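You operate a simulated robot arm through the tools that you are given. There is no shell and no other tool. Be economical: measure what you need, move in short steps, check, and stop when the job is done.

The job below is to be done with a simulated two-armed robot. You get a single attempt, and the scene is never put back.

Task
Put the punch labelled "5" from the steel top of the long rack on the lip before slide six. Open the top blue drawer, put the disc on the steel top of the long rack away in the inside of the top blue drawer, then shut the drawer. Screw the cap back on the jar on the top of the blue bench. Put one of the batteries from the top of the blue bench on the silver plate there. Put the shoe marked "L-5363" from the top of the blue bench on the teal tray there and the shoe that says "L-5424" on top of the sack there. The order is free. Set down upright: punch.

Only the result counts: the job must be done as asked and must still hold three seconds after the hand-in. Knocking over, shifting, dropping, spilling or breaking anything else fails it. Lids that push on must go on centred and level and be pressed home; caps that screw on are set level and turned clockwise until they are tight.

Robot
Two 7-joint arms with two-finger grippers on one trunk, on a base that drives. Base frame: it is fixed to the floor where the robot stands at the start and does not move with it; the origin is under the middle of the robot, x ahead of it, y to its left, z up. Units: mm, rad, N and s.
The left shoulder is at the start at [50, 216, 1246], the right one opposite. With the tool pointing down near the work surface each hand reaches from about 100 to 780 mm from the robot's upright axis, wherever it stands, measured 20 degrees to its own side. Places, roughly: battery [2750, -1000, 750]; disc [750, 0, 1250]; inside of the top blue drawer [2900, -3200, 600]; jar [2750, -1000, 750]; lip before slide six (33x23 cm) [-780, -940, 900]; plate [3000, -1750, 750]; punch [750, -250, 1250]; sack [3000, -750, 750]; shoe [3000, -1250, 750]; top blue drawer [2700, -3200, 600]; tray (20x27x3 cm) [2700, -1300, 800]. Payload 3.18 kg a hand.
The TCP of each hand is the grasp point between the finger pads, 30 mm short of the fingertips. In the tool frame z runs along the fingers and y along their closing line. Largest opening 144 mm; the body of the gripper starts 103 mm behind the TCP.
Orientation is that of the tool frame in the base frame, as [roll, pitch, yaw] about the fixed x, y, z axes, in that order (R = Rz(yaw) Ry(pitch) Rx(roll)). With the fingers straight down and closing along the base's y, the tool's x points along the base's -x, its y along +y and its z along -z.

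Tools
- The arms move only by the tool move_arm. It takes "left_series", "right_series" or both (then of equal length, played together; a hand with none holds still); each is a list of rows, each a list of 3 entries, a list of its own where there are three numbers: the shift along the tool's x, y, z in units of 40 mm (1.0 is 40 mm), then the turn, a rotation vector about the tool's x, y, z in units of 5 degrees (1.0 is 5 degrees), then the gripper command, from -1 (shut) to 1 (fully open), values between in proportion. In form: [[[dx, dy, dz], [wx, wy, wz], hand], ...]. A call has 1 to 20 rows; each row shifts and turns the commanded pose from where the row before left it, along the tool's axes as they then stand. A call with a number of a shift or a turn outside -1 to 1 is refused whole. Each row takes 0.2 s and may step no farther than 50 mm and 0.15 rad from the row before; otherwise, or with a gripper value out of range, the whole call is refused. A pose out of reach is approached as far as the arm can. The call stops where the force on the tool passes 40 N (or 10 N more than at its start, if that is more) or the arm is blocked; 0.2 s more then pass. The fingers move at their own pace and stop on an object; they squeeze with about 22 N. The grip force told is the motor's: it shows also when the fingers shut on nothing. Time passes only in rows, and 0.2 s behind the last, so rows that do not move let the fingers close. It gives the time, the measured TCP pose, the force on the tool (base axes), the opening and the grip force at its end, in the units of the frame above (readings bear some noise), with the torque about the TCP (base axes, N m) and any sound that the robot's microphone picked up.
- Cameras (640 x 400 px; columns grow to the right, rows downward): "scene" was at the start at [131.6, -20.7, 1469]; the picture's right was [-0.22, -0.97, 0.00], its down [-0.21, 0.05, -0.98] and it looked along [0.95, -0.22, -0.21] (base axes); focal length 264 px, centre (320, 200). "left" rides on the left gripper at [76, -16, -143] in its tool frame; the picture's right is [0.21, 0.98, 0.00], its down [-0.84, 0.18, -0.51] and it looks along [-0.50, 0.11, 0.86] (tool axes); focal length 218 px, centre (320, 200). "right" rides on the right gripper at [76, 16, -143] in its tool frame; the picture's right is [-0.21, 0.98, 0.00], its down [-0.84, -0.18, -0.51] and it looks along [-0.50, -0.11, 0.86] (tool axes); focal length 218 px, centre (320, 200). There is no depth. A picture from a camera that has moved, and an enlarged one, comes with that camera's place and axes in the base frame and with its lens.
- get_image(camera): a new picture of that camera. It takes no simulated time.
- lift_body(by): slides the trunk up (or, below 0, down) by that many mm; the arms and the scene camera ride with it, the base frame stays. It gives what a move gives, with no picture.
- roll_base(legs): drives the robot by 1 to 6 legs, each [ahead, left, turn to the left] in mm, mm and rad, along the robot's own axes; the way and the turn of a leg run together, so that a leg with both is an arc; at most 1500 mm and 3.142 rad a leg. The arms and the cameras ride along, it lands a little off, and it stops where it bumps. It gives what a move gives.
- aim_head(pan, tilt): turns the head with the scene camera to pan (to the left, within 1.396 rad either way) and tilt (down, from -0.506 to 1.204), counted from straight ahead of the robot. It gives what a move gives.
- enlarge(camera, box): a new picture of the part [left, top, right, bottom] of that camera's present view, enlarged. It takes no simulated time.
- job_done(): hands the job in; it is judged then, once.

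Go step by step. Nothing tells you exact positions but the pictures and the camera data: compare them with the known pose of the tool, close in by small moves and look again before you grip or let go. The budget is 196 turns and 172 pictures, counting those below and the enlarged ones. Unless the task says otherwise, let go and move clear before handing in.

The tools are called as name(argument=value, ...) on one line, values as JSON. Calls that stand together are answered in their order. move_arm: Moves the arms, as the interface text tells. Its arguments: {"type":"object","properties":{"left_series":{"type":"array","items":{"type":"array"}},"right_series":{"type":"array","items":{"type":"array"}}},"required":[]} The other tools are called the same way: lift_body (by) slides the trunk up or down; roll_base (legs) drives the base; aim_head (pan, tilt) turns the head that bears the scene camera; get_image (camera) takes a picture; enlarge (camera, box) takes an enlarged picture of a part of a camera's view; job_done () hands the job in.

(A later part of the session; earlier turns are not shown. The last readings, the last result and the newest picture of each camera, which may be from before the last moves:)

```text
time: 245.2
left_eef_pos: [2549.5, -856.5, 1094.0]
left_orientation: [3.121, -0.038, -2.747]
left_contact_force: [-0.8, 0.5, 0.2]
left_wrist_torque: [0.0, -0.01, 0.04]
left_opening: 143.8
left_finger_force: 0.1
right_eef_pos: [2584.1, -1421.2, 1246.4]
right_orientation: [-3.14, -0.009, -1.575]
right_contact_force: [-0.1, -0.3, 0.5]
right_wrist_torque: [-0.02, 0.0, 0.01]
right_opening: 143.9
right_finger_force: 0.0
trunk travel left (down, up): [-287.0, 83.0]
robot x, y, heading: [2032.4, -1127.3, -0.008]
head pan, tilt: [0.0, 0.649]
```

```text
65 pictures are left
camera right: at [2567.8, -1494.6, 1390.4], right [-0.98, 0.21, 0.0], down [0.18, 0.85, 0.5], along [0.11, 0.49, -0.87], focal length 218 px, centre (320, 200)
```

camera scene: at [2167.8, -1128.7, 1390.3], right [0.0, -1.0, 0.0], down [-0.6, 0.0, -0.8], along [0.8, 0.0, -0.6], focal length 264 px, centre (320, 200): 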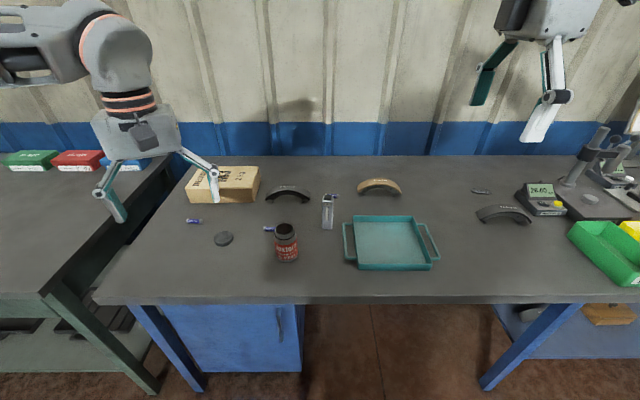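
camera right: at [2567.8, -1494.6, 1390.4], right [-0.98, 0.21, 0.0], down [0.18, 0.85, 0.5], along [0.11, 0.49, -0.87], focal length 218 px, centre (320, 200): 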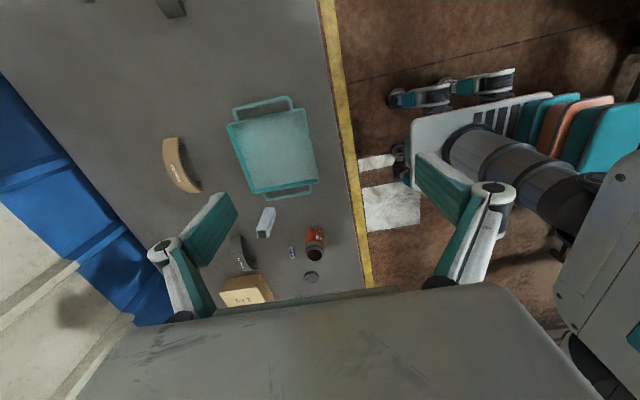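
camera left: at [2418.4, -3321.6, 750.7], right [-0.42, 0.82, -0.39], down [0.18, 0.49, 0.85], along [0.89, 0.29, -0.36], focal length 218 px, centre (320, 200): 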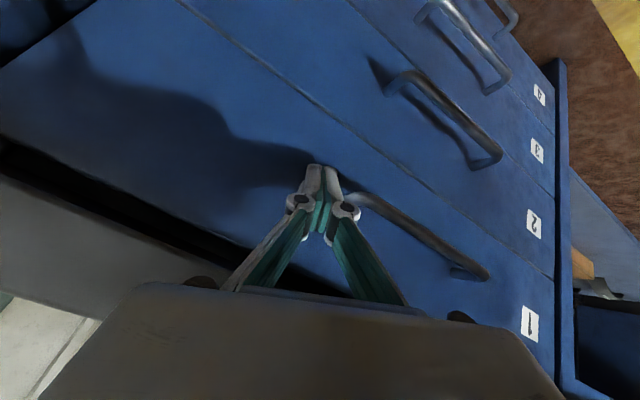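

enlarge(camera="scene", box=[255, 175, 335, 225])

enlarge(camera="scene", box=[465, 178, 545, 228])

```text
8.00 times, centred on (295, 200) of scene
camera zoom: at [2167.8, -1128.7, 1390.3], right [0.0, -1.0, 0.0], down [-0.6, 0.0, -0.8], along [0.8, 0.0, -0.6], focal length 2115 px, centre (520, 200)
```

zoom: 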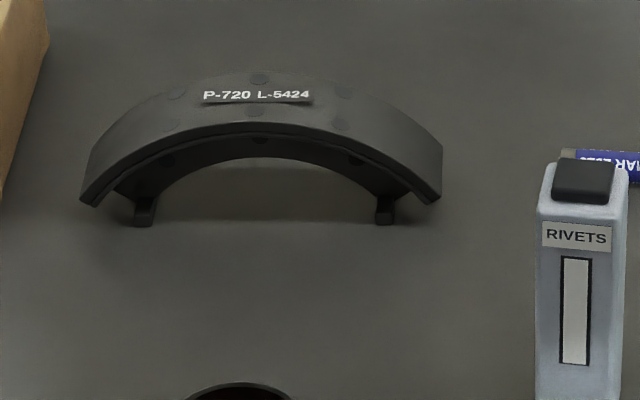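

```text
8.00 times, centred on (505, 203) of scene
camera zoom: at [2167.8, -1128.7, 1390.3], right [0.0, -1.0, 0.0], down [-0.6, 0.0, -0.8], along [0.8, 0.0, -0.6], focal length 2115 px, centre (-1160, 176)
```

zoom: 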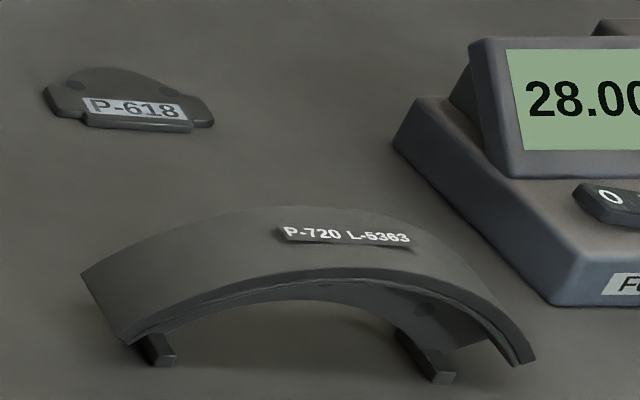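

L-5424 is the dark left shoe, L-5363 the dark right one; P-618 at (3006,-1753) is the plate. I'll go to the right first for shoe L-5363.

roll_base(legs=[[0, -430, 0], [150, 0, 0]])

aim_head(pan=-0.2, tilt=0.7)

get_image(camera="scene")

get_image(camera="right")

```text
time: 250.4
left_eef_pos: [2695.1, -1279.7, 1094.6]
left_orientation: [3.123, -0.041, -2.748]
left_contact_force: [0.4, 0.2, -0.5]
left_wrist_torque: [0.02, 0.04, -0.01]
left_opening: 143.8
left_finger_force: 0.0
right_eef_pos: [2728.8, -1842.4, 1245.4]
right_orientation: [3.141, -0.008, -1.576]
right_contact_force: [0.4, 0.8, 0.1]
right_wrist_torque: [-0.02, 0.06, 0.02]
right_opening: 144.0
right_finger_force: 0.1
trunk travel left (down, up): [-287.0, 83.0]
robot x, y, heading: [2176.9, -1550.2, -0.011]
head pan, tilt: [0.0, 0.649]
```

```text
time: 251.2
left_eef_pos: [2693.9, -1280.1, 1094.5]
left_orientation: [3.123, -0.038, -2.748]
left_contact_force: [-0.5, 0.0, 0.7]
left_wrist_torque: [-0.01, 0.04, 0.02]
left_opening: 143.7
left_finger_force: 0.1
right_eef_pos: [2726.3, -1843.1, 1245.9]
right_orientation: [3.141, -0.009, -1.576]
right_contact_force: [0.3, 0.0, 0.2]
right_wrist_torque: [0.03, -0.05, -0.02]
right_opening: 144.0
right_finger_force: 0.0
trunk travel left (down, up): [-287.0, 83.0]
robot x, y, heading: [2174.6, -1553.5, -0.007]
head pan, tilt: [-0.201, 0.7]
```

```text
62 pictures are left
camera scene: at [2307.6, -1568.2, 1386.0], right [-0.21, -0.98, 0.0], down [-0.63, 0.13, -0.77], along [0.75, -0.16, -0.64], focal length 264 px, centre (320, 200)
```

scene: 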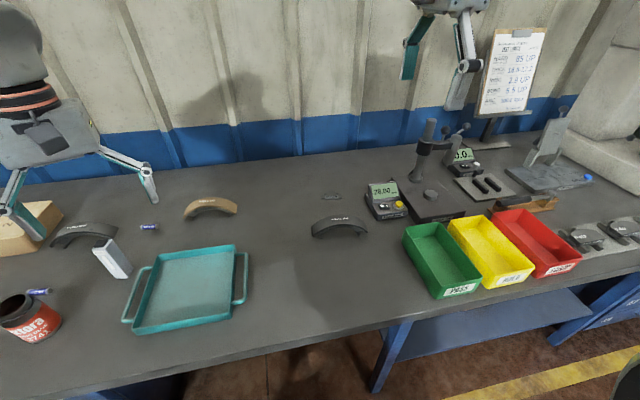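

```text
61 pictures are left
camera right: at [2710.6, -1917.9, 1390.4], right [-0.98, 0.21, 0.0], down [0.18, 0.85, 0.5], along [0.11, 0.49, -0.87], focal length 218 px, centre (320, 200)
```

right: 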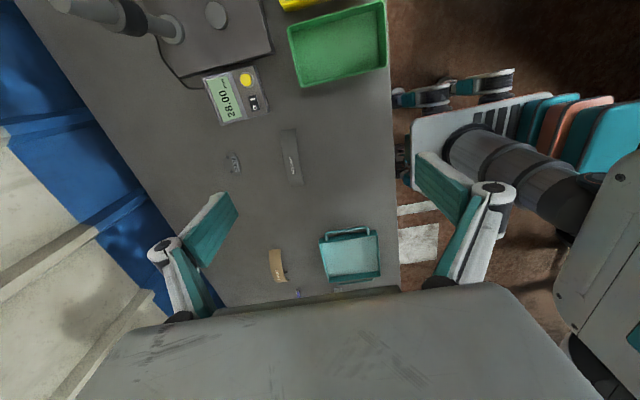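

Shoe L-5363's top is at (2831,-1740,830), chord along y, ~47 mm wide. Moving the right hand above it.

move_arm(right_series=[[[-0.64, -0.66, 0.5], [0, 0, 0], 1], [[-0.64, -0.66, 0.5], [0, 0, 0], 1], [[-0.64, -0.66, 0.5], [0, 0, 0], 1], [[-0.64, -0.66, 0.5], [0, 0, 0], 1], [[0, 0, 0.9], [0, 0, 0], 1], [[0, 0, 0.9], [0, 0, 0], 1], [[0, 0, 0.9], [0, 0, 0], 1], [[0, 0, 0.9], [0, 0, 0], 1], [[0, 0, 0.9], [0, 0, 0], 1], [[0, 0, 0.9], [0, 0, 0], 1], [[0, 0, 0], [0, 0, 0], 1]])

get_image(camera="right")

```text
time: 253.6
left_eef_pos: [2692.7, -1280.1, 1094.9]
left_orientation: [3.123, -0.038, -2.747]
left_contact_force: [0.9, -0.5, -0.2]
left_wrist_torque: [0.01, -0.03, 0.02]
left_opening: 144.2
left_finger_force: 0.1
right_eef_pos: [2769.5, -1811.1, 962.8]
right_orientation: [-3.14, -0.008, -1.575]
right_contact_force: [-0.2, 1.1, 0.3]
right_wrist_torque: [-0.02, 0.0, 0.03]
right_opening: 144.0
right_finger_force: 0.1
right hand out of reach, approached as far as the arm can: row 2, 3, 4
trunk travel left (down, up): [-287.0, 83.0]
robot x, y, heading: [2176.2, -1550.8, -0.006]
head pan, tilt: [-0.201, 0.7]
```

```text
60 pictures are left
camera right: at [2752.9, -1884.8, 1106.4], right [-0.98, 0.21, 0.0], down [0.18, 0.85, 0.5], along [0.11, 0.49, -0.87], focal length 218 px, centre (320, 200)
```

right: 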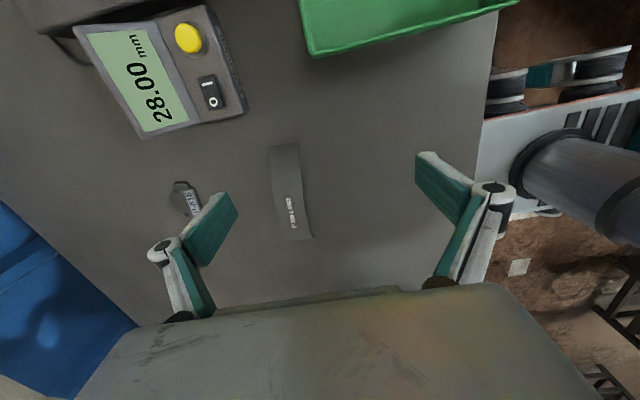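

move_arm(right_series=[[[-0.55, -0.5, 0.3], [0, 0, 0], 0.3], [[-0.55, -0.5, 0.5], [0, 0, 0], 0.3], [[-0.55, -0.5, 0.7], [0, 0, 0], 0.3], [[0, 0, 0.5], [0, 0, 0], 0.3], [[0, 0, 0], [0, 0, 0], 0.3]])

get_image(camera="right")

enlarge(camera="scene", box=[280, 140, 440, 260])

```text
time: 254.8
left_eef_pos: [2693.5, -1279.6, 1094.7]
left_orientation: [3.123, -0.04, -2.746]
left_contact_force: [0.7, -0.1, 0.5]
left_wrist_torque: [-0.02, 0.0, 0.01]
left_opening: 144.0
left_finger_force: 0.0
right_eef_pos: [2758.3, -1815.1, 922.2]
right_orientation: [-3.139, -0.009, -1.576]
right_contact_force: [0.1, -0.2, 0.3]
right_wrist_torque: [0.01, 0.02, 0.01]
right_opening: 93.7
right_finger_force: 0.1
right hand out of reach, approached as far as the arm can: row 1, 2, 3, 4
trunk travel left (down, up): [-287.0, 83.0]
robot x, y, heading: [2178.4, -1551.9, -0.004]
head pan, tilt: [-0.201, 0.7]
```

```text
59 pictures are left
camera right: at [2741.6, -1889.9, 1065.6], right [-0.98, 0.21, 0.0], down [0.18, 0.85, 0.5], along [0.11, 0.49, -0.87], focal length 218 px, centre (320, 200)
```

right: 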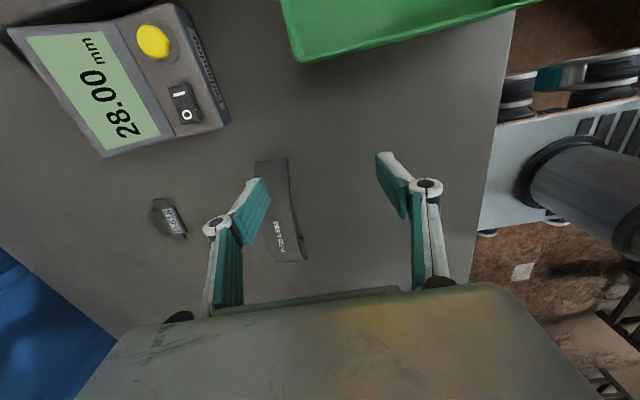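

```text
3.33 times, centred on (360, 200) of scene
camera zoom: at [2308.0, -1568.1, 1385.9], right [-0.21, -0.98, 0.0], down [-0.63, 0.13, -0.77], along [0.75, -0.16, -0.64], focal length 881 px, centre (187, 200)
```

zoom: 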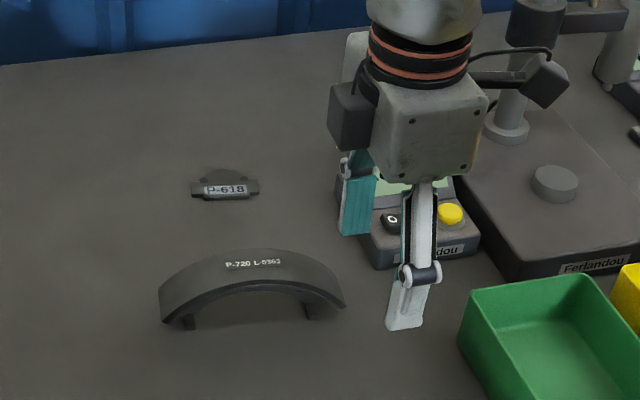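

The arm's envelope is tight, so I'll use the base to carry the hand over the shoe.

roll_base(legs=[[71, 70, 0]])

get_image(camera="right")

```text
time: 256.0
left_eef_pos: [2763.3, -1211.4, 1094.7]
left_orientation: [3.122, -0.04, -2.749]
left_contact_force: [0.3, 0.6, -0.6]
left_wrist_torque: [-0.02, -0.01, 0.0]
left_opening: 144.0
left_finger_force: 0.0
right_eef_pos: [2828.3, -1745.4, 922.1]
right_orientation: [-3.14, -0.008, -1.577]
right_contact_force: [-0.3, -0.8, -0.3]
right_wrist_torque: [0.0, 0.02, 0.01]
right_opening: 93.9
right_finger_force: 0.0
trunk travel left (down, up): [-287.0, 83.0]
robot x, y, heading: [2248.6, -1485.2, -0.01]
head pan, tilt: [-0.201, 0.7]
```

```text
57 pictures are left
camera right: at [2811.5, -1821.4, 1065.5], right [-0.98, 0.21, 0.0], down [0.18, 0.85, 0.5], along [0.11, 0.49, -0.87], focal length 218 px, centre (320, 200)
```

right: 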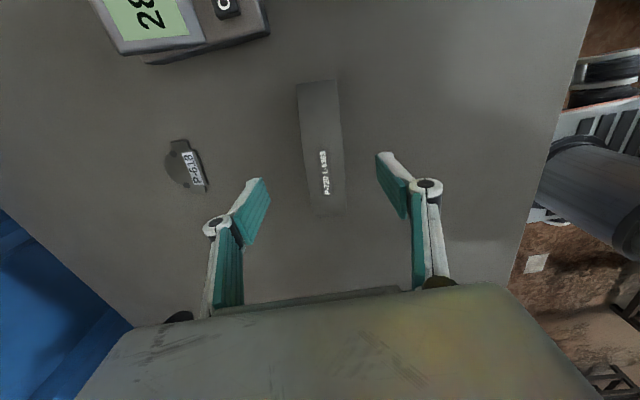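

Perfectly aligned. Descend.

move_arm(right_series=[[[0, 0, 0.7], [0, 0, 0], 0.3], [[0, 0, 0.7], [0, 0, 0], 0.3], [[0, 0, 0.6], [0, 0, 0], 0.3], [[0, 0, 0], [0, 0, 0], 0.3]])

enlarge(camera="scene", box=[300, 160, 500, 300])

```text
time: 257.0
left_eef_pos: [2762.4, -1212.6, 1095.5]
left_orientation: [3.123, -0.04, -2.748]
left_contact_force: [0.5, 0.0, -1.1]
left_wrist_torque: [-0.02, -0.01, 0.0]
left_opening: 143.9
left_finger_force: 0.2
right_eef_pos: [2803.9, -1768.5, 861.8]
right_orientation: [-3.138, -0.007, -1.576]
right_contact_force: [-0.3, 0.0, 0.1]
right_wrist_torque: [-0.02, 0.01, -0.03]
right_opening: 93.7
right_finger_force: 0.1
right hand out of reach, approached as far as the arm can: row 1, 2, 3
trunk travel left (down, up): [-287.0, 83.0]
robot x, y, heading: [2246.3, -1482.0, -0.008]
head pan, tilt: [-0.201, 0.7]
```

```text
2.86 times, centred on (400, 230) of scene
camera zoom: at [2377.4, -1499.6, 1385.9], right [-0.21, -0.98, 0.0], down [-0.63, 0.13, -0.76], along [0.75, -0.16, -0.64], focal length 755 px, centre (91, 114)
```

zoom: 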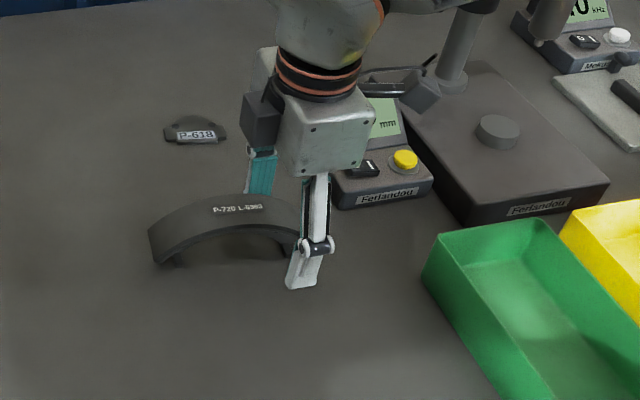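

move_arm(right_series=[[[0, 0, -0.7], [0, 0, 0], 0.3], [[0, 0, -0.7], [0, 0, 0], 0.3], [[0, 0, -0.7], [0, 0, 0], 0.3], [[0, 0, -0.7], [0, 0, 0], 0.3], [[0, 0, -0.7], [0, 0, 0], 0.3], [[0, 0, 0], [0, 0, 0], 0.3]])

lift_body(by=-110)

move_arm(right_series=[[[-0.3, -0.3, 0], [0, 0, 0], 0.3], [[-0.3, -0.3, 0], [0, 0, 0], 0.3], [[0, 0, 0], [0, 0, 0], 0.3]])

get_image(camera="right")

```text
time: 258.4
left_eef_pos: [2764.0, -1211.5, 1094.5]
left_orientation: [3.121, -0.04, -2.75]
left_contact_force: [0.8, -0.3, 0.4]
left_wrist_torque: [-0.01, -0.02, -0.04]
left_opening: 144.0
left_finger_force: 0.2
right_eef_pos: [2803.4, -1768.9, 1002.0]
right_orientation: [-3.14, -0.008, -1.576]
right_contact_force: [-1.4, 0.2, 0.3]
right_wrist_torque: [-0.02, 0.03, -0.01]
right_opening: 93.6
right_finger_force: 0.0
trunk travel left (down, up): [-287.0, 83.0]
robot x, y, heading: [2246.9, -1479.5, -0.011]
head pan, tilt: [-0.201, 0.7]
```

```text
time: 259.9
left_eef_pos: [2762.6, -1212.7, 986.9]
left_orientation: [3.124, -0.038, -2.749]
left_contact_force: [-0.1, 0.2, 0.3]
left_wrist_torque: [0.0, -0.03, 0.03]
left_opening: 144.2
left_finger_force: 0.0
right_eef_pos: [2803.4, -1769.0, 895.8]
right_orientation: [-3.138, -0.009, -1.574]
right_contact_force: [-0.5, -0.2, 0.5]
right_wrist_torque: [0.0, -0.03, 0.0]
right_opening: 93.5
right_finger_force: 0.1
trunk travel left (down, up): [-177.0, 193.0]
robot x, y, heading: [2244.6, -1483.4, -0.007]
head pan, tilt: [-0.201, 0.7]
```

```text
time: 260.7
left_eef_pos: [2762.8, -1212.4, 985.8]
left_orientation: [3.124, -0.039, -2.75]
left_contact_force: [0.5, -0.5, -0.2]
left_wrist_torque: [0.03, -0.01, 0.02]
left_opening: 143.9
left_finger_force: 0.0
right_eef_pos: [2828.0, -1743.6, 892.9]
right_orientation: [-3.141, -0.009, -1.575]
right_contact_force: [0.7, 0.0, -0.1]
right_wrist_torque: [-0.01, -0.01, 0.01]
right_opening: 93.9
right_finger_force: 0.0
trunk travel left (down, up): [-177.0, 193.0]
robot x, y, heading: [2248.2, -1482.1, -0.011]
head pan, tilt: [-0.201, 0.7]
```

```text
55 pictures are left
camera right: at [2810.4, -1819.1, 1036.1], right [-0.98, 0.21, 0.0], down [0.18, 0.85, 0.5], along [0.11, 0.49, -0.87], focal length 218 px, centre (320, 200)
```

right: 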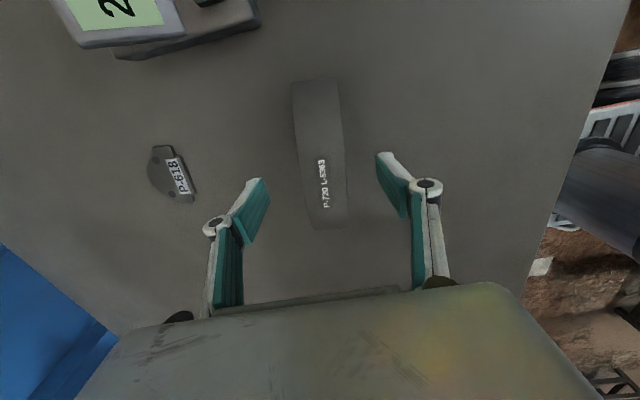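

move_arm(right_series=[[[0.15, 0, 0.5], [0, 0, 0], 0.3], [[0, 0, 0.5], [0, 0, 0], 0.3], [[0, 0, 0.4], [0, 0, 0], 0.3], [[0, 0, 0], [0, 0, 0], 0.3]])

move_arm(right_series=[[[0, 0, 0], [0, 0, 0], -0.2], [[0, 0, 0], [0, 0, 0], -0.6], [[0, 0, 0], [0, 0, 0], -1], [[0, 0, 0], [0, 0, 0], -1]])

get_image(camera="right")

```text
time: 261.7
left_eef_pos: [2761.6, -1213.0, 985.8]
left_orientation: [3.119, -0.039, -2.749]
left_contact_force: [0.1, 0.2, 0.2]
left_wrist_torque: [-0.02, -0.02, -0.01]
left_opening: 144.0
left_finger_force: 0.2
right_eef_pos: [2826.0, -1750.6, 835.8]
right_orientation: [-3.14, -0.008, -1.574]
right_contact_force: [-0.2, 0.2, 0.4]
right_wrist_torque: [-0.01, 0.01, 0.0]
right_opening: 93.6
right_finger_force: 0.0
trunk travel left (down, up): [-177.0, 193.0]
robot x, y, heading: [2247.9, -1484.5, -0.007]
head pan, tilt: [-0.201, 0.7]
```

```text
time: 262.7
left_eef_pos: [2762.2, -1212.5, 984.7]
left_orientation: [3.122, -0.038, -2.751]
left_contact_force: [-0.2, 0.3, -0.4]
left_wrist_torque: [0.0, 0.0, 0.03]
left_opening: 144.0
left_finger_force: 0.0
right_eef_pos: [2828.2, -1751.6, 836.6]
right_orientation: [-3.14, -0.009, -1.576]
right_contact_force: [1.2, -0.7, 2.4]
right_wrist_torque: [0.04, 0.08, -0.06]
right_opening: 37.5
right_finger_force: 21.9
trunk travel left (down, up): [-177.0, 193.0]
robot x, y, heading: [2245.1, -1484.5, -0.009]
head pan, tilt: [-0.201, 0.7]
```

```text
54 pictures are left
camera right: at [2810.3, -1825.9, 980.2], right [-0.98, 0.21, 0.0], down [0.18, 0.85, 0.5], along [0.11, 0.49, -0.87], focal length 218 px, centre (320, 200)
```

right: 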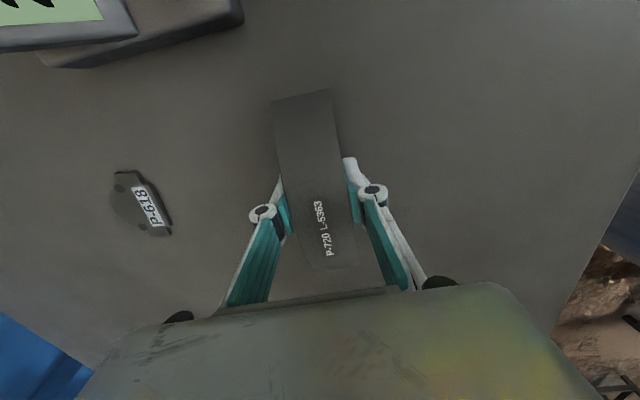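

Shoe gripped. Lift and carry it with the base to above the tray at (2738,-1335).

move_arm(right_series=[[[0, 0, -0.5], [0, 0, 0], -1], [[0, 0, -0.8], [0, 0, 0], -1], [[0, 0, -0.8], [0, 0, 0], -1], [[0, 0, -0.8], [0, 0, 0], -1], [[0, 0, 0], [0, 0, 0], -1]])

roll_base(legs=[[-90, 0, 0], [0, 415, 0]])

aim_head(pan=-0.2, tilt=0.8)

get_image(camera="right")

get_image(camera="scene")

```text
time: 263.9
left_eef_pos: [2764.1, -1213.1, 984.3]
left_orientation: [3.121, -0.04, -2.749]
left_contact_force: [0.7, 0.2, 0.0]
left_wrist_torque: [0.0, 0.03, -0.04]
left_opening: 143.7
left_finger_force: 0.1
right_eef_pos: [2828.1, -1750.2, 951.4]
right_orientation: [3.14, -0.009, -1.576]
right_contact_force: [0.4, 0.3, -3.9]
right_wrist_torque: [-0.06, 0.02, 0.0]
right_opening: 37.8
right_finger_force: 21.9
trunk travel left (down, up): [-177.0, 193.0]
robot x, y, heading: [2249.9, -1479.7, -0.008]
head pan, tilt: [-0.201, 0.7]
```

```text
time: 268.7
left_eef_pos: [2678.3, -800.2, 984.3]
left_orientation: [3.123, -0.039, -2.754]
left_contact_force: [-0.5, -0.1, 0.1]
left_wrist_torque: [0.02, 0.0, 0.0]
left_opening: 143.8
left_finger_force: 0.1
right_eef_pos: [2739.6, -1340.1, 952.0]
right_orientation: [-3.14, -0.009, -1.58]
right_contact_force: [-0.5, -0.3, -4.7]
right_wrist_torque: [-0.09, -0.07, -0.02]
right_opening: 37.8
right_finger_force: 22.2
trunk travel left (down, up): [-177.0, 193.0]
robot x, y, heading: [2159.2, -1070.1, -0.012]
head pan, tilt: [-0.201, 0.7]
```

```text
time: 269.4
left_eef_pos: [2677.3, -800.9, 984.8]
left_orientation: [3.123, -0.039, -2.754]
left_contact_force: [0.1, 0.0, -0.7]
left_wrist_torque: [0.05, -0.02, 0.02]
left_opening: 143.9
left_finger_force: 0.1
right_eef_pos: [2739.6, -1339.5, 952.2]
right_orientation: [-3.14, -0.008, -1.58]
right_contact_force: [-0.2, 0.1, -4.0]
right_wrist_torque: [-0.08, -0.01, 0.02]
right_opening: 37.9
right_finger_force: 22.2
trunk travel left (down, up): [-177.0, 193.0]
robot x, y, heading: [2162.9, -1068.9, -0.012]
head pan, tilt: [-0.201, 0.799]
```

```text
53 pictures are left
camera right: at [2722.3, -1414.5, 1095.5], right [-0.98, 0.22, 0.0], down [0.19, 0.84, 0.5], along [0.11, 0.49, -0.87], focal length 218 px, centre (320, 200)
```

right: 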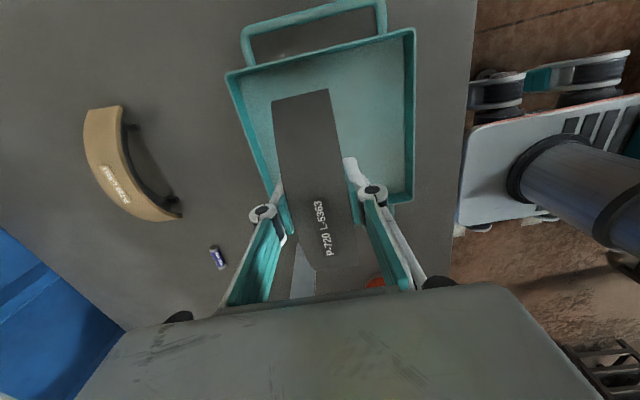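

```text
52 pictures are left
camera scene: at [2356.2, -1086.6, 1262.7], right [-0.21, -0.98, 0.0], down [-0.7, 0.15, -0.7], along [0.68, -0.15, -0.72], focal length 264 px, centre (320, 200)
```

scene: 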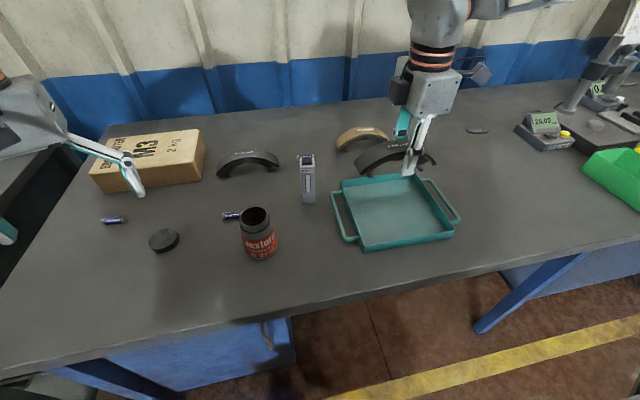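

move_arm(right_series=[[[-0.17, 0.5, 0.3], [0, 0, 0], -1], [[0, 0, 0.7], [0, 0, 0], -1], [[0, 0, 0.7], [0, 0, 0], -1], [[0, 0, 0.6], [0, 0, 0], -1], [[0, 0, 0], [0, 0, 0], -1]])

enlarge(camera="scene", box=[310, 140, 490, 265])

```text
time: 270.6
left_eef_pos: [2678.0, -800.0, 985.1]
left_orientation: [3.122, -0.038, -2.753]
left_contact_force: [0.4, 0.2, 0.7]
left_wrist_torque: [0.01, -0.01, -0.01]
left_opening: 143.7
left_finger_force: 0.0
right_eef_pos: [2719.2, -1331.7, 861.0]
right_orientation: [-3.139, -0.009, -1.581]
right_contact_force: [-1.0, 0.3, -3.3]
right_wrist_torque: [-0.09, -0.03, 0.01]
right_opening: 37.8
right_finger_force: 22.1
trunk travel left (down, up): [-177.0, 193.0]
robot x, y, heading: [2157.2, -1068.0, -0.011]
head pan, tilt: [-0.201, 0.799]
```

```text
3.20 times, centred on (400, 202) of scene
camera zoom: at [2355.7, -1086.4, 1262.9], right [-0.21, -0.98, 0.0], down [-0.7, 0.15, -0.7], along [0.68, -0.15, -0.72], focal length 846 px, centre (64, 192)
```

zoom: 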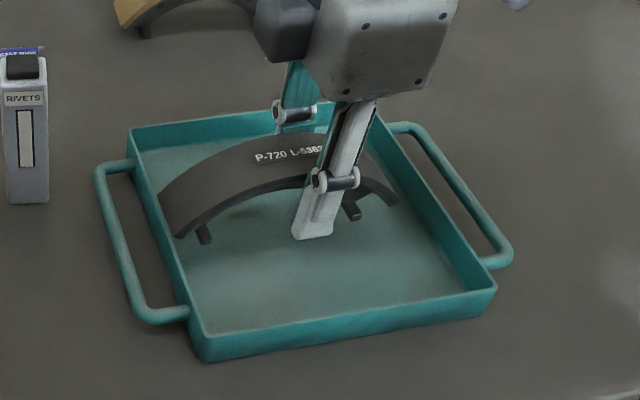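

move_arm(right_series=[[[0.3, 0.38, 0], [0, 0, 0], -1], [[0, 0, 0.15], [0, 0, 0], -1], [[0, 0, 0.12], [0, 0, 0], -1], [[0, 0, 0.1], [0, 0, 0], -1], [[0, 0, 0.1], [0, 0, 0], -1], [[0, 0, 0], [0, 0, 0], -1]])

enlarge(camera="scene", box=[310, 140, 490, 265])

```text
time: 272.0
left_eef_pos: [2677.9, -800.2, 983.6]
left_orientation: [3.122, -0.039, -2.755]
left_contact_force: [0.1, 0.3, -0.8]
left_wrist_torque: [0.01, 0.0, -0.01]
left_opening: 143.9
left_finger_force: 0.1
right_eef_pos: [2703.8, -1344.0, 841.0]
right_orientation: [-3.141, -0.009, -1.582]
right_contact_force: [0.4, -0.5, -3.6]
right_wrist_torque: [-0.1, 0.01, -0.01]
right_opening: 37.8
right_finger_force: 22.4
trunk travel left (down, up): [-177.0, 193.0]
robot x, y, heading: [2164.5, -1065.4, -0.008]
head pan, tilt: [-0.201, 0.799]
```

```text
3.20 times, centred on (400, 202) of scene
camera zoom: at [2356.1, -1086.5, 1262.7], right [-0.21, -0.98, 0.0], down [-0.7, 0.15, -0.7], along [0.68, -0.15, -0.72], focal length 846 px, centre (64, 192)
```

zoom: 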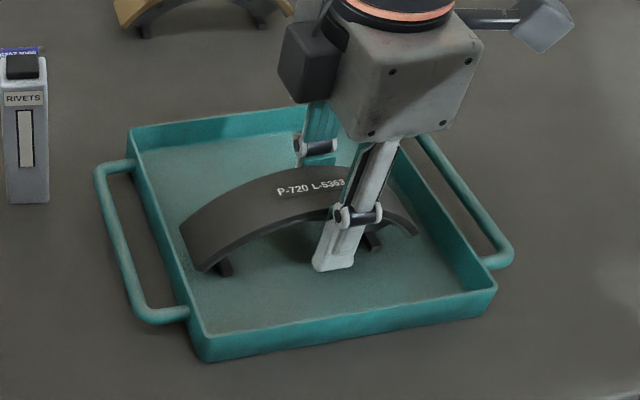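

Well centred now. Lower gently until contact.

move_arm(right_series=[[[0, 0, 0.08], [0, 0, 0], -1], [[0, 0, 0.08], [0, 0, 0], -1], [[0, 0, 0.06], [0, 0, 0], -1], [[0, 0, 0], [0, 0, 0], -1]])

```text
time: 273.0
left_eef_pos: [2677.1, -800.2, 984.0]
left_orientation: [3.123, -0.038, -2.754]
left_contact_force: [-0.7, 0.3, -0.5]
left_wrist_torque: [0.01, -0.01, -0.03]
left_opening: 144.1
left_finger_force: 0.1
right_eef_pos: [2704.4, -1344.0, 832.9]
right_orientation: [-3.138, -0.009, -1.58]
right_contact_force: [2.8, 3.2, 9.3]
right_wrist_torque: [-0.32, 0.13, 0.06]
right_opening: 41.2
right_finger_force: 22.5
trunk travel left (down, up): [-177.0, 193.0]
robot x, y, heading: [2159.7, -1067.8, -0.014]
head pan, tilt: [-0.201, 0.799]
```

move_arm(right_series=[[[0, 0, -0.04], [0, 0, 0], -0.3], [[0, 0, 0], [0, 0, 0], 0], [[0, 0, 0], [0, 0, 0], 0], [[0, 0, -0.5], [0, 0, 0], 0], [[0, 0, -0.8], [0, 0, 0], 0], [[0, 0, -0.9], [0, 0, 0], 0], [[0, 0, -0.9], [0, 0, 0], 0], [[0, 0, 0], [0, 0, 0], 0]])

get_image(camera="scene")

get_image(camera="left")

```text
time: 274.8
left_eef_pos: [2678.7, -801.3, 984.0]
left_orientation: [3.123, -0.038, -2.755]
left_contact_force: [0.0, 0.5, 0.2]
left_wrist_torque: [-0.02, 0.01, -0.05]
left_opening: 144.1
left_finger_force: 0.0
right_eef_pos: [2704.4, -1345.2, 956.7]
right_orientation: [-3.141, -0.008, -1.58]
right_contact_force: [0.0, 0.3, -0.9]
right_wrist_torque: [0.0, 0.02, -0.01]
right_opening: 72.1
right_finger_force: 0.0
trunk travel left (down, up): [-177.0, 193.0]
robot x, y, heading: [2155.4, -1067.2, -0.018]
head pan, tilt: [-0.201, 0.799]
```

```text
49 pictures are left
camera scene: at [2356.4, -1086.5, 1262.5], right [-0.21, -0.98, 0.0], down [-0.7, 0.15, -0.7], along [0.68, -0.15, -0.72], focal length 264 px, centre (320, 200)
```

scene: 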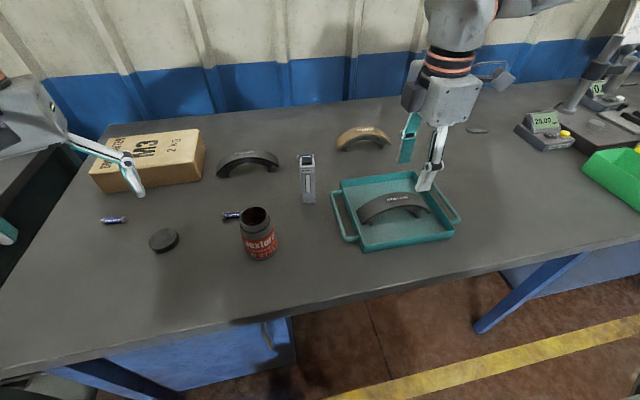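

```text
48 pictures are left
camera left: at [2620.7, -846.1, 1129.4], right [-0.56, 0.83, 0.03], down [0.73, 0.48, 0.48], along [0.38, 0.29, -0.88], focal length 218 px, centre (320, 200)
```

left: 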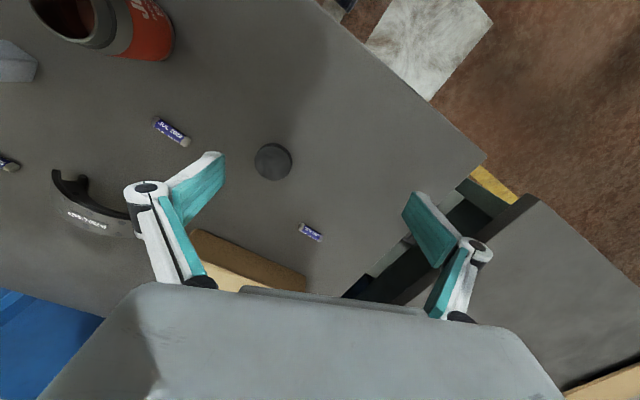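

Shoe L-5363 sits in the tray. Next, shoe L-5424 at about (2960,-1022): raise the right hand over the bottles and drive to the left.

move_arm(right_series=[[[0, 0, -0.9], [0, 0, 0], 0.3], [[0, 0, -0.9], [0, 0, 0], 0.3], [[0, 0, -0.7], [0, 0, 0], 0.3], [[0, 0, 0], [0, 0, 0], 0.3]])

roll_base(legs=[[0, 275, 0.012], [95, 0, 0]])

get_image(camera="right")

```text
time: 275.8
left_eef_pos: [2678.4, -801.1, 983.5]
left_orientation: [3.122, -0.038, -2.754]
left_contact_force: [0.7, -0.5, 0.0]
left_wrist_torque: [-0.01, 0.01, 0.01]
left_opening: 143.9
left_finger_force: 0.0
right_eef_pos: [2704.3, -1345.3, 1057.8]
right_orientation: [-3.141, -0.01, -1.581]
right_contact_force: [-0.5, -0.1, 0.0]
right_wrist_torque: [0.01, 0.03, 0.02]
right_opening: 93.5
right_finger_force: 0.1
trunk travel left (down, up): [-177.0, 193.0]
robot x, y, heading: [2159.6, -1069.0, -0.016]
head pan, tilt: [-0.201, 0.799]
```

```text
time: 279.6
left_eef_pos: [2768.9, -517.7, 984.0]
left_orientation: [3.122, -0.037, -2.742]
left_contact_force: [-0.1, -0.4, -0.6]
left_wrist_torque: [-0.03, 0.06, -0.01]
left_opening: 143.9
left_finger_force: 0.0
right_eef_pos: [2802.3, -1063.4, 1057.8]
right_orientation: [-3.139, -0.009, -1.568]
right_contact_force: [-1.3, -0.9, 0.5]
right_wrist_torque: [0.01, 0.01, -0.01]
right_opening: 93.5
right_finger_force: 0.0
trunk travel left (down, up): [-177.0, 193.0]
robot x, y, heading: [2253.7, -787.2, -0.004]
head pan, tilt: [-0.201, 0.799]
```

```text
47 pictures are left
camera right: at [2786.3, -1137.3, 1201.6], right [-0.98, 0.21, 0.0], down [0.18, 0.85, 0.5], along [0.11, 0.49, -0.87], focal length 218 px, centre (320, 200)
```

right: 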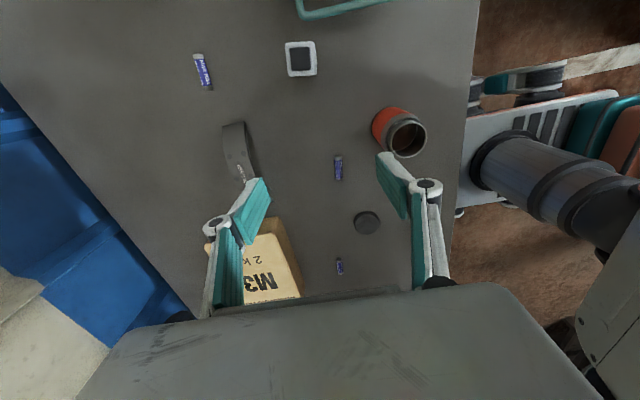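

move_arm(right_series=[[[-0.25, -0.92, 0.2], [0, 0, 0], 0.3], [[-0.25, -0.92, 0.2], [0, 0, 0], 0.3], [[-0.25, -0.92, 0.2], [0, 0, 0], 0.3], [[-0.25, -0.92, 0.2], [0, 0, 0], 0.3], [[0, 0, 0.8], [0, 0, 0], 0.3], [[0, 0, 0], [0, 0, 0], 0.3]])

get_image(camera="right")

```text
time: 280.9
left_eef_pos: [2767.6, -518.3, 985.7]
left_orientation: [3.123, -0.038, -2.742]
left_contact_force: [-1.5, -0.6, -0.9]
left_wrist_torque: [-0.02, 0.0, 0.0]
left_opening: 143.9
left_finger_force: 0.1
right_eef_pos: [2905.0, -1041.5, 996.7]
right_orientation: [3.141, -0.008, -1.569]
right_contact_force: [-0.2, -0.4, 0.5]
right_wrist_torque: [-0.02, 0.03, -0.04]
right_opening: 93.2
right_finger_force: 0.0
right hand out of reach, approached as far as the arm can: row 3, 4
trunk travel left (down, up): [-177.0, 193.0]
robot x, y, heading: [2257.0, -789.9, 0.006]
head pan, tilt: [-0.201, 0.799]
```

```text
46 pictures are left
camera right: at [2888.1, -1116.9, 1141.1], right [-0.98, 0.21, 0.0], down [0.18, 0.85, 0.5], along [0.11, 0.49, -0.87], focal length 218 px, centre (320, 200)
```

right: 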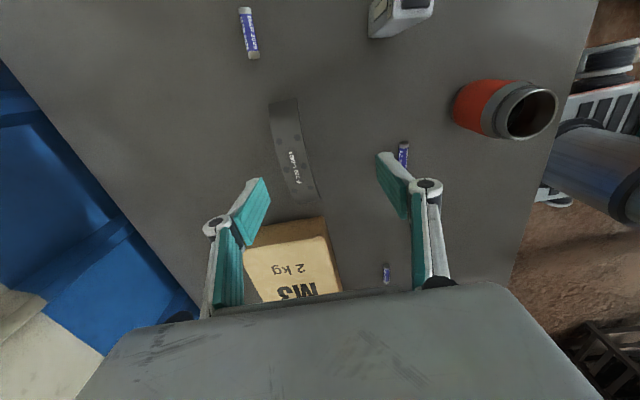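

move_arm(right_series=[[[0, 0.3, -0.8], [0, 0, 0], 0.3], [[0, 0.3, -0.8], [0, 0, 0], 0.3], [[0, 0, -0.5], [0, 0, 0], 0.3], [[0, 0, 0], [0, 0, 0], 0.3]], left_series=[[[0, 0, -0.8], [0, 0, 0], 1], [[0, 0, -0.8], [0, 0, 0], 1], [[0, 0, -0.8], [0, 0, 0], 1], [[0, 0, 0], [0, 0, 0], 1]])

lift_body(by=-100)

move_arm(right_series=[[[-0.2, -0.7, 0], [0, 0, 0], 0.3], [[-0.2, -0.7, 0], [0, 0, 0], 0.3], [[-0.1, -0.4, 0], [0, 0, 0], 0.3], [[0, 0, 0], [0, 0, 0], 0.3]])

get_image(camera="right")

```text
time: 281.9
left_eef_pos: [2773.0, -516.9, 1080.0]
left_orientation: [3.12, -0.036, -2.741]
left_contact_force: [0.7, 0.4, 0.4]
left_wrist_torque: [0.0, -0.01, -0.01]
left_opening: 143.7
left_finger_force: 0.1
right_eef_pos: [2878.8, -1040.4, 1081.4]
right_orientation: [-3.139, -0.009, -1.569]
right_contact_force: [0.9, 0.6, -0.3]
right_wrist_torque: [0.0, 0.0, 0.04]
right_opening: 93.8
right_finger_force: 0.0
trunk travel left (down, up): [-177.0, 193.0]
robot x, y, heading: [2257.2, -793.6, -0.001]
head pan, tilt: [-0.201, 0.799]
```

```text
time: 283.3
left_eef_pos: [2772.3, -517.9, 982.0]
left_orientation: [3.125, -0.035, -2.744]
left_contact_force: [-0.5, -0.7, 0.4]
left_wrist_torque: [-0.04, -0.02, -0.04]
left_opening: 144.1
left_finger_force: 0.1
right_eef_pos: [2878.1, -1039.9, 984.0]
right_orientation: [-3.137, -0.006, -1.57]
right_contact_force: [0.4, 0.8, 0.0]
right_wrist_torque: [-0.02, -0.05, -0.02]
right_opening: 93.6
right_finger_force: 0.1
trunk travel left (down, up): [-77.0, 293.0]
robot x, y, heading: [2254.8, -793.1, -0.002]
head pan, tilt: [-0.201, 0.799]
```

```text
time: 284.3
left_eef_pos: [2774.5, -517.9, 980.2]
left_orientation: [3.123, -0.039, -2.742]
left_contact_force: [0.0, 1.1, -0.1]
left_wrist_torque: [0.0, 0.02, -0.02]
left_opening: 144.1
left_finger_force: 0.1
right_eef_pos: [2930.7, -1025.6, 981.4]
right_orientation: [-3.14, -0.011, -1.563]
right_contact_force: [0.4, -0.7, 0.6]
right_wrist_torque: [0.0, 0.01, 0.0]
right_opening: 93.7
right_finger_force: 0.1
right hand out of reach, approached as far as the arm can: row 2, 3
trunk travel left (down, up): [-77.0, 293.0]
robot x, y, heading: [2253.5, -794.2, 0.001]
head pan, tilt: [-0.201, 0.799]
```

```text
45 pictures are left
camera right: at [2915.9, -1100.5, 1125.6], right [-0.98, 0.2, 0.0], down [0.17, 0.85, 0.5], along [0.1, 0.49, -0.87], focal length 218 px, centre (320, 200)
```

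right: 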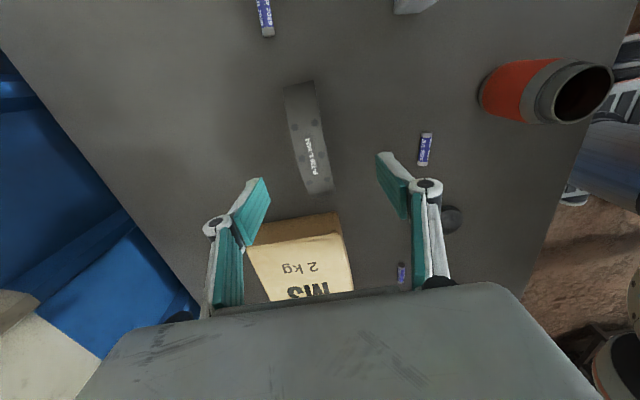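

move_arm(right_series=[[[0.05, -0.1, 0.8], [0, 0, 0], 0.3], [[0.05, -0.1, 0.8], [0, 0, 0], 0.3], [[0, -0.1, 0.8], [0, 0, 0], 0.3], [[0, -0.1, 0.4], [0, 0, 0], 0.3], [[0, 0, 0], [0, 0, 0], 0.3]])

get_image(camera="right")

```text
time: 285.5
left_eef_pos: [2773.2, -517.7, 981.9]
left_orientation: [3.121, -0.038, -2.742]
left_contact_force: [-1.2, 0.4, 0.1]
left_wrist_torque: [0.02, -0.01, 0.01]
left_opening: 143.7
left_finger_force: 0.1
right_eef_pos: [2948.4, -1029.5, 870.9]
right_orientation: [-3.14, -0.007, -1.57]
right_contact_force: [-0.5, 0.7, 0.8]
right_wrist_torque: [0.03, 0.0, 0.0]
right_opening: 93.4
right_finger_force: 0.1
trunk travel left (down, up): [-77.0, 293.0]
robot x, y, heading: [2255.8, -791.2, -0.0]
head pan, tilt: [-0.201, 0.799]
```

```text
44 pictures are left
camera right: at [2931.3, -1104.5, 1014.6], right [-0.98, 0.21, 0.0], down [0.18, 0.85, 0.5], along [0.11, 0.49, -0.87], focal length 218 px, centre (320, 200)
```

right: 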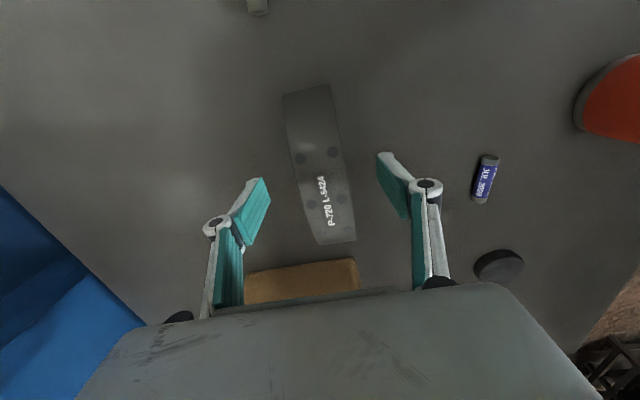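

move_arm(right_series=[[[0.08, 0, 0.5], [0, 0, 0], 0.3], [[0, 0, 0.4], [0, 0, 0], 0.3], [[0, 0, 0], [0, 0, 0], -0.2], [[0, 0, 0], [0, 0, 0], -0.6], [[0, 0, 0], [0, 0, 0], -1], [[0, 0, 0], [0, 0, 0], -1]])

move_arm(right_series=[[[0, 0, -0.5], [0, 0, 0], -1], [[0, 0, -0.8], [0, 0, 0], -1], [[0, 0, -0.8], [0, 0, 0], -1], [[0, 0, -0.8], [0, 0, 0], -1], [[0, 0, 0], [0, 0, 0], -1]])

get_image(camera="right")

```text
time: 286.9
left_eef_pos: [2773.6, -518.1, 980.7]
left_orientation: [3.122, -0.039, -2.742]
left_contact_force: [0.1, 0.7, -0.3]
left_wrist_torque: [-0.03, 0.04, -0.02]
left_opening: 144.0
left_finger_force: 0.1
right_eef_pos: [2948.4, -1033.8, 835.2]
right_orientation: [-3.14, -0.009, -1.571]
right_contact_force: [-1.2, 0.4, 1.7]
right_wrist_torque: [0.3, -0.04, 0.06]
right_opening: 37.9
right_finger_force: 21.9
trunk travel left (down, up): [-77.0, 293.0]
robot x, y, heading: [2255.8, -787.3, 0.0]
head pan, tilt: [-0.201, 0.799]
```

```text
time: 288.1
left_eef_pos: [2773.0, -518.4, 980.5]
left_orientation: [3.122, -0.039, -2.743]
left_contact_force: [-0.3, -0.7, 0.4]
left_wrist_torque: [-0.01, -0.01, 0.0]
left_opening: 144.0
left_finger_force: 0.0
right_eef_pos: [2950.2, -1033.8, 951.0]
right_orientation: [3.14, -0.01, -1.57]
right_contact_force: [0.5, 0.9, -4.6]
right_wrist_torque: [-0.09, 0.01, 0.01]
right_opening: 37.8
right_finger_force: 21.3
trunk travel left (down, up): [-77.0, 293.0]
robot x, y, heading: [2254.8, -791.9, -0.002]
head pan, tilt: [-0.201, 0.799]
```

```text
43 pictures are left
camera right: at [2933.0, -1109.2, 1094.4], right [-0.98, 0.21, 0.0], down [0.18, 0.85, 0.5], along [0.11, 0.49, -0.87], focal length 218 px, centre (320, 200)
```

right: 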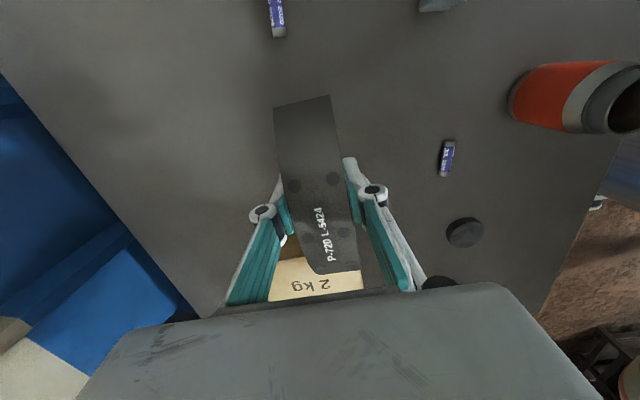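

roll_base(legs=[[10, 255, 0]])

aim_head(pan=-0.25, tilt=0.7)

get_image(camera="scene")

get_image(camera="right")

```text
time: 290.9
left_eef_pos: [2783.8, -259.6, 980.5]
left_orientation: [3.123, -0.039, -2.741]
left_contact_force: [-0.1, -0.9, 0.4]
left_wrist_torque: [0.0, 0.01, 0.0]
left_opening: 144.0
left_finger_force: 0.0
right_eef_pos: [2960.0, -776.8, 949.8]
right_orientation: [-3.141, -0.006, -1.569]
right_contact_force: [0.0, 0.7, -4.2]
right_wrist_torque: [-0.07, 0.0, 0.01]
right_opening: 38.0
right_finger_force: 22.3
trunk travel left (down, up): [-77.0, 293.0]
robot x, y, heading: [2265.1, -538.5, 0.0]
head pan, tilt: [-0.201, 0.799]
```

```text
time: 291.6
left_eef_pos: [2782.9, -260.7, 980.2]
left_orientation: [3.123, -0.039, -2.742]
left_contact_force: [-0.2, -0.9, -0.1]
left_wrist_torque: [0.06, 0.0, 0.0]
left_opening: 143.8
left_finger_force: 0.0
right_eef_pos: [2959.1, -777.1, 950.1]
right_orientation: [3.141, -0.008, -1.568]
right_contact_force: [0.5, 0.3, -4.1]
right_wrist_torque: [-0.06, 0.01, 0.0]
right_opening: 37.7
right_finger_force: 22.5
trunk travel left (down, up): [-77.0, 293.0]
robot x, y, heading: [2269.9, -534.7, -0.003]
head pan, tilt: [-0.25, 0.7]
```

```text
42 pictures are left
camera scene: at [2571.5, -555.2, 1149.3], right [-0.25, -0.97, 0.0], down [-0.62, 0.16, -0.76], along [0.74, -0.19, -0.64], focal length 264 px, centre (320, 200)
```

scene: 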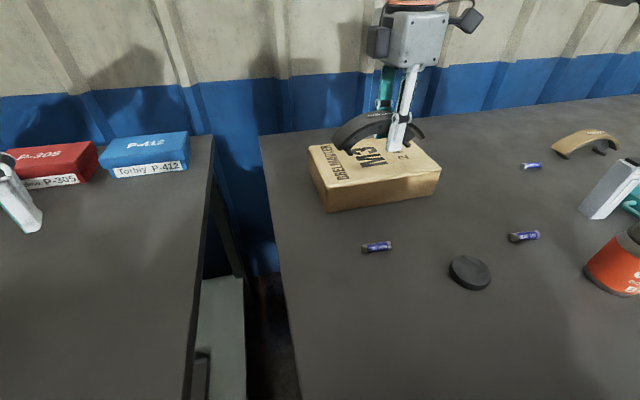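

```text
41 pictures are left
camera right: at [2942.7, -852.5, 1094.4], right [-0.98, 0.21, 0.0], down [0.18, 0.85, 0.5], along [0.11, 0.49, -0.87], focal length 218 px, centre (320, 200)
```

right: 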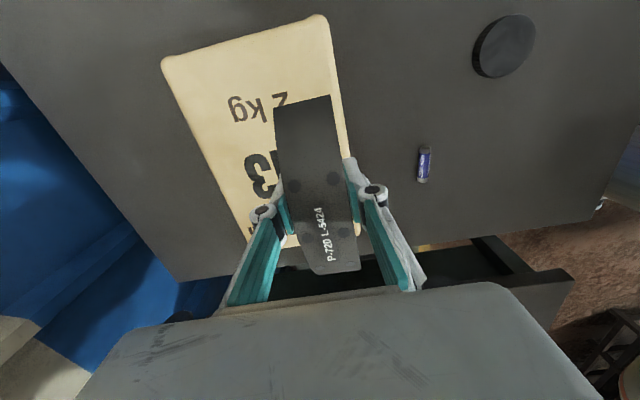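

move_arm(right_series=[[[0.3, -0.4, 0.25], [0, 0, 0], -1], [[0.3, -0.4, 0.25], [0, 0, 0], -1], [[0, -0.4, 0.1], [0, 0, 0], -1], [[0, 0, 0], [0, 0, 0], -1]])

get_image(camera="right")

enlarge(camera="scene", box=[290, 70, 470, 220])

```text
time: 292.6
left_eef_pos: [2783.7, -261.1, 981.9]
left_orientation: [3.122, -0.039, -2.741]
left_contact_force: [-0.1, -1.0, -0.4]
left_wrist_torque: [0.01, -0.01, 0.0]
left_opening: 144.0
left_finger_force: 0.1
right_eef_pos: [2998.8, -807.2, 929.3]
right_orientation: [-3.141, -0.005, -1.569]
right_contact_force: [-0.7, 0.1, -3.9]
right_wrist_torque: [-0.06, 0.0, 0.0]
right_opening: 37.6
right_finger_force: 21.8
right hand out of reach, approached as far as the arm can: row 3
trunk travel left (down, up): [-77.0, 293.0]
robot x, y, heading: [2263.9, -534.1, -0.002]
head pan, tilt: [-0.25, 0.7]
```

```text
40 pictures are left
camera right: at [2981.6, -883.7, 1072.9], right [-0.98, 0.21, 0.0], down [0.18, 0.85, 0.5], along [0.11, 0.49, -0.86], focal length 218 px, centre (320, 200)
```

right: 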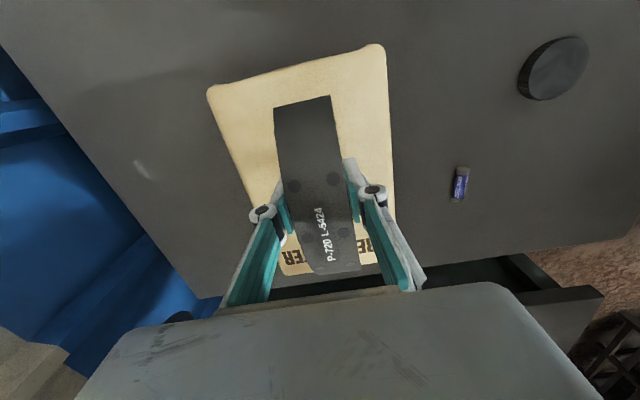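

```text
2.67 times, centred on (380, 145) of scene
camera zoom: at [2571.1, -555.3, 1149.6], right [-0.25, -0.97, 0.0], down [-0.62, 0.16, -0.76], along [0.74, -0.19, -0.64], focal length 705 px, centre (160, 347)
```

zoom: 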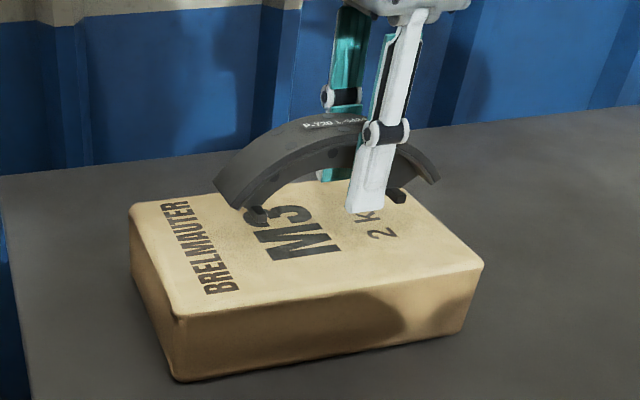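

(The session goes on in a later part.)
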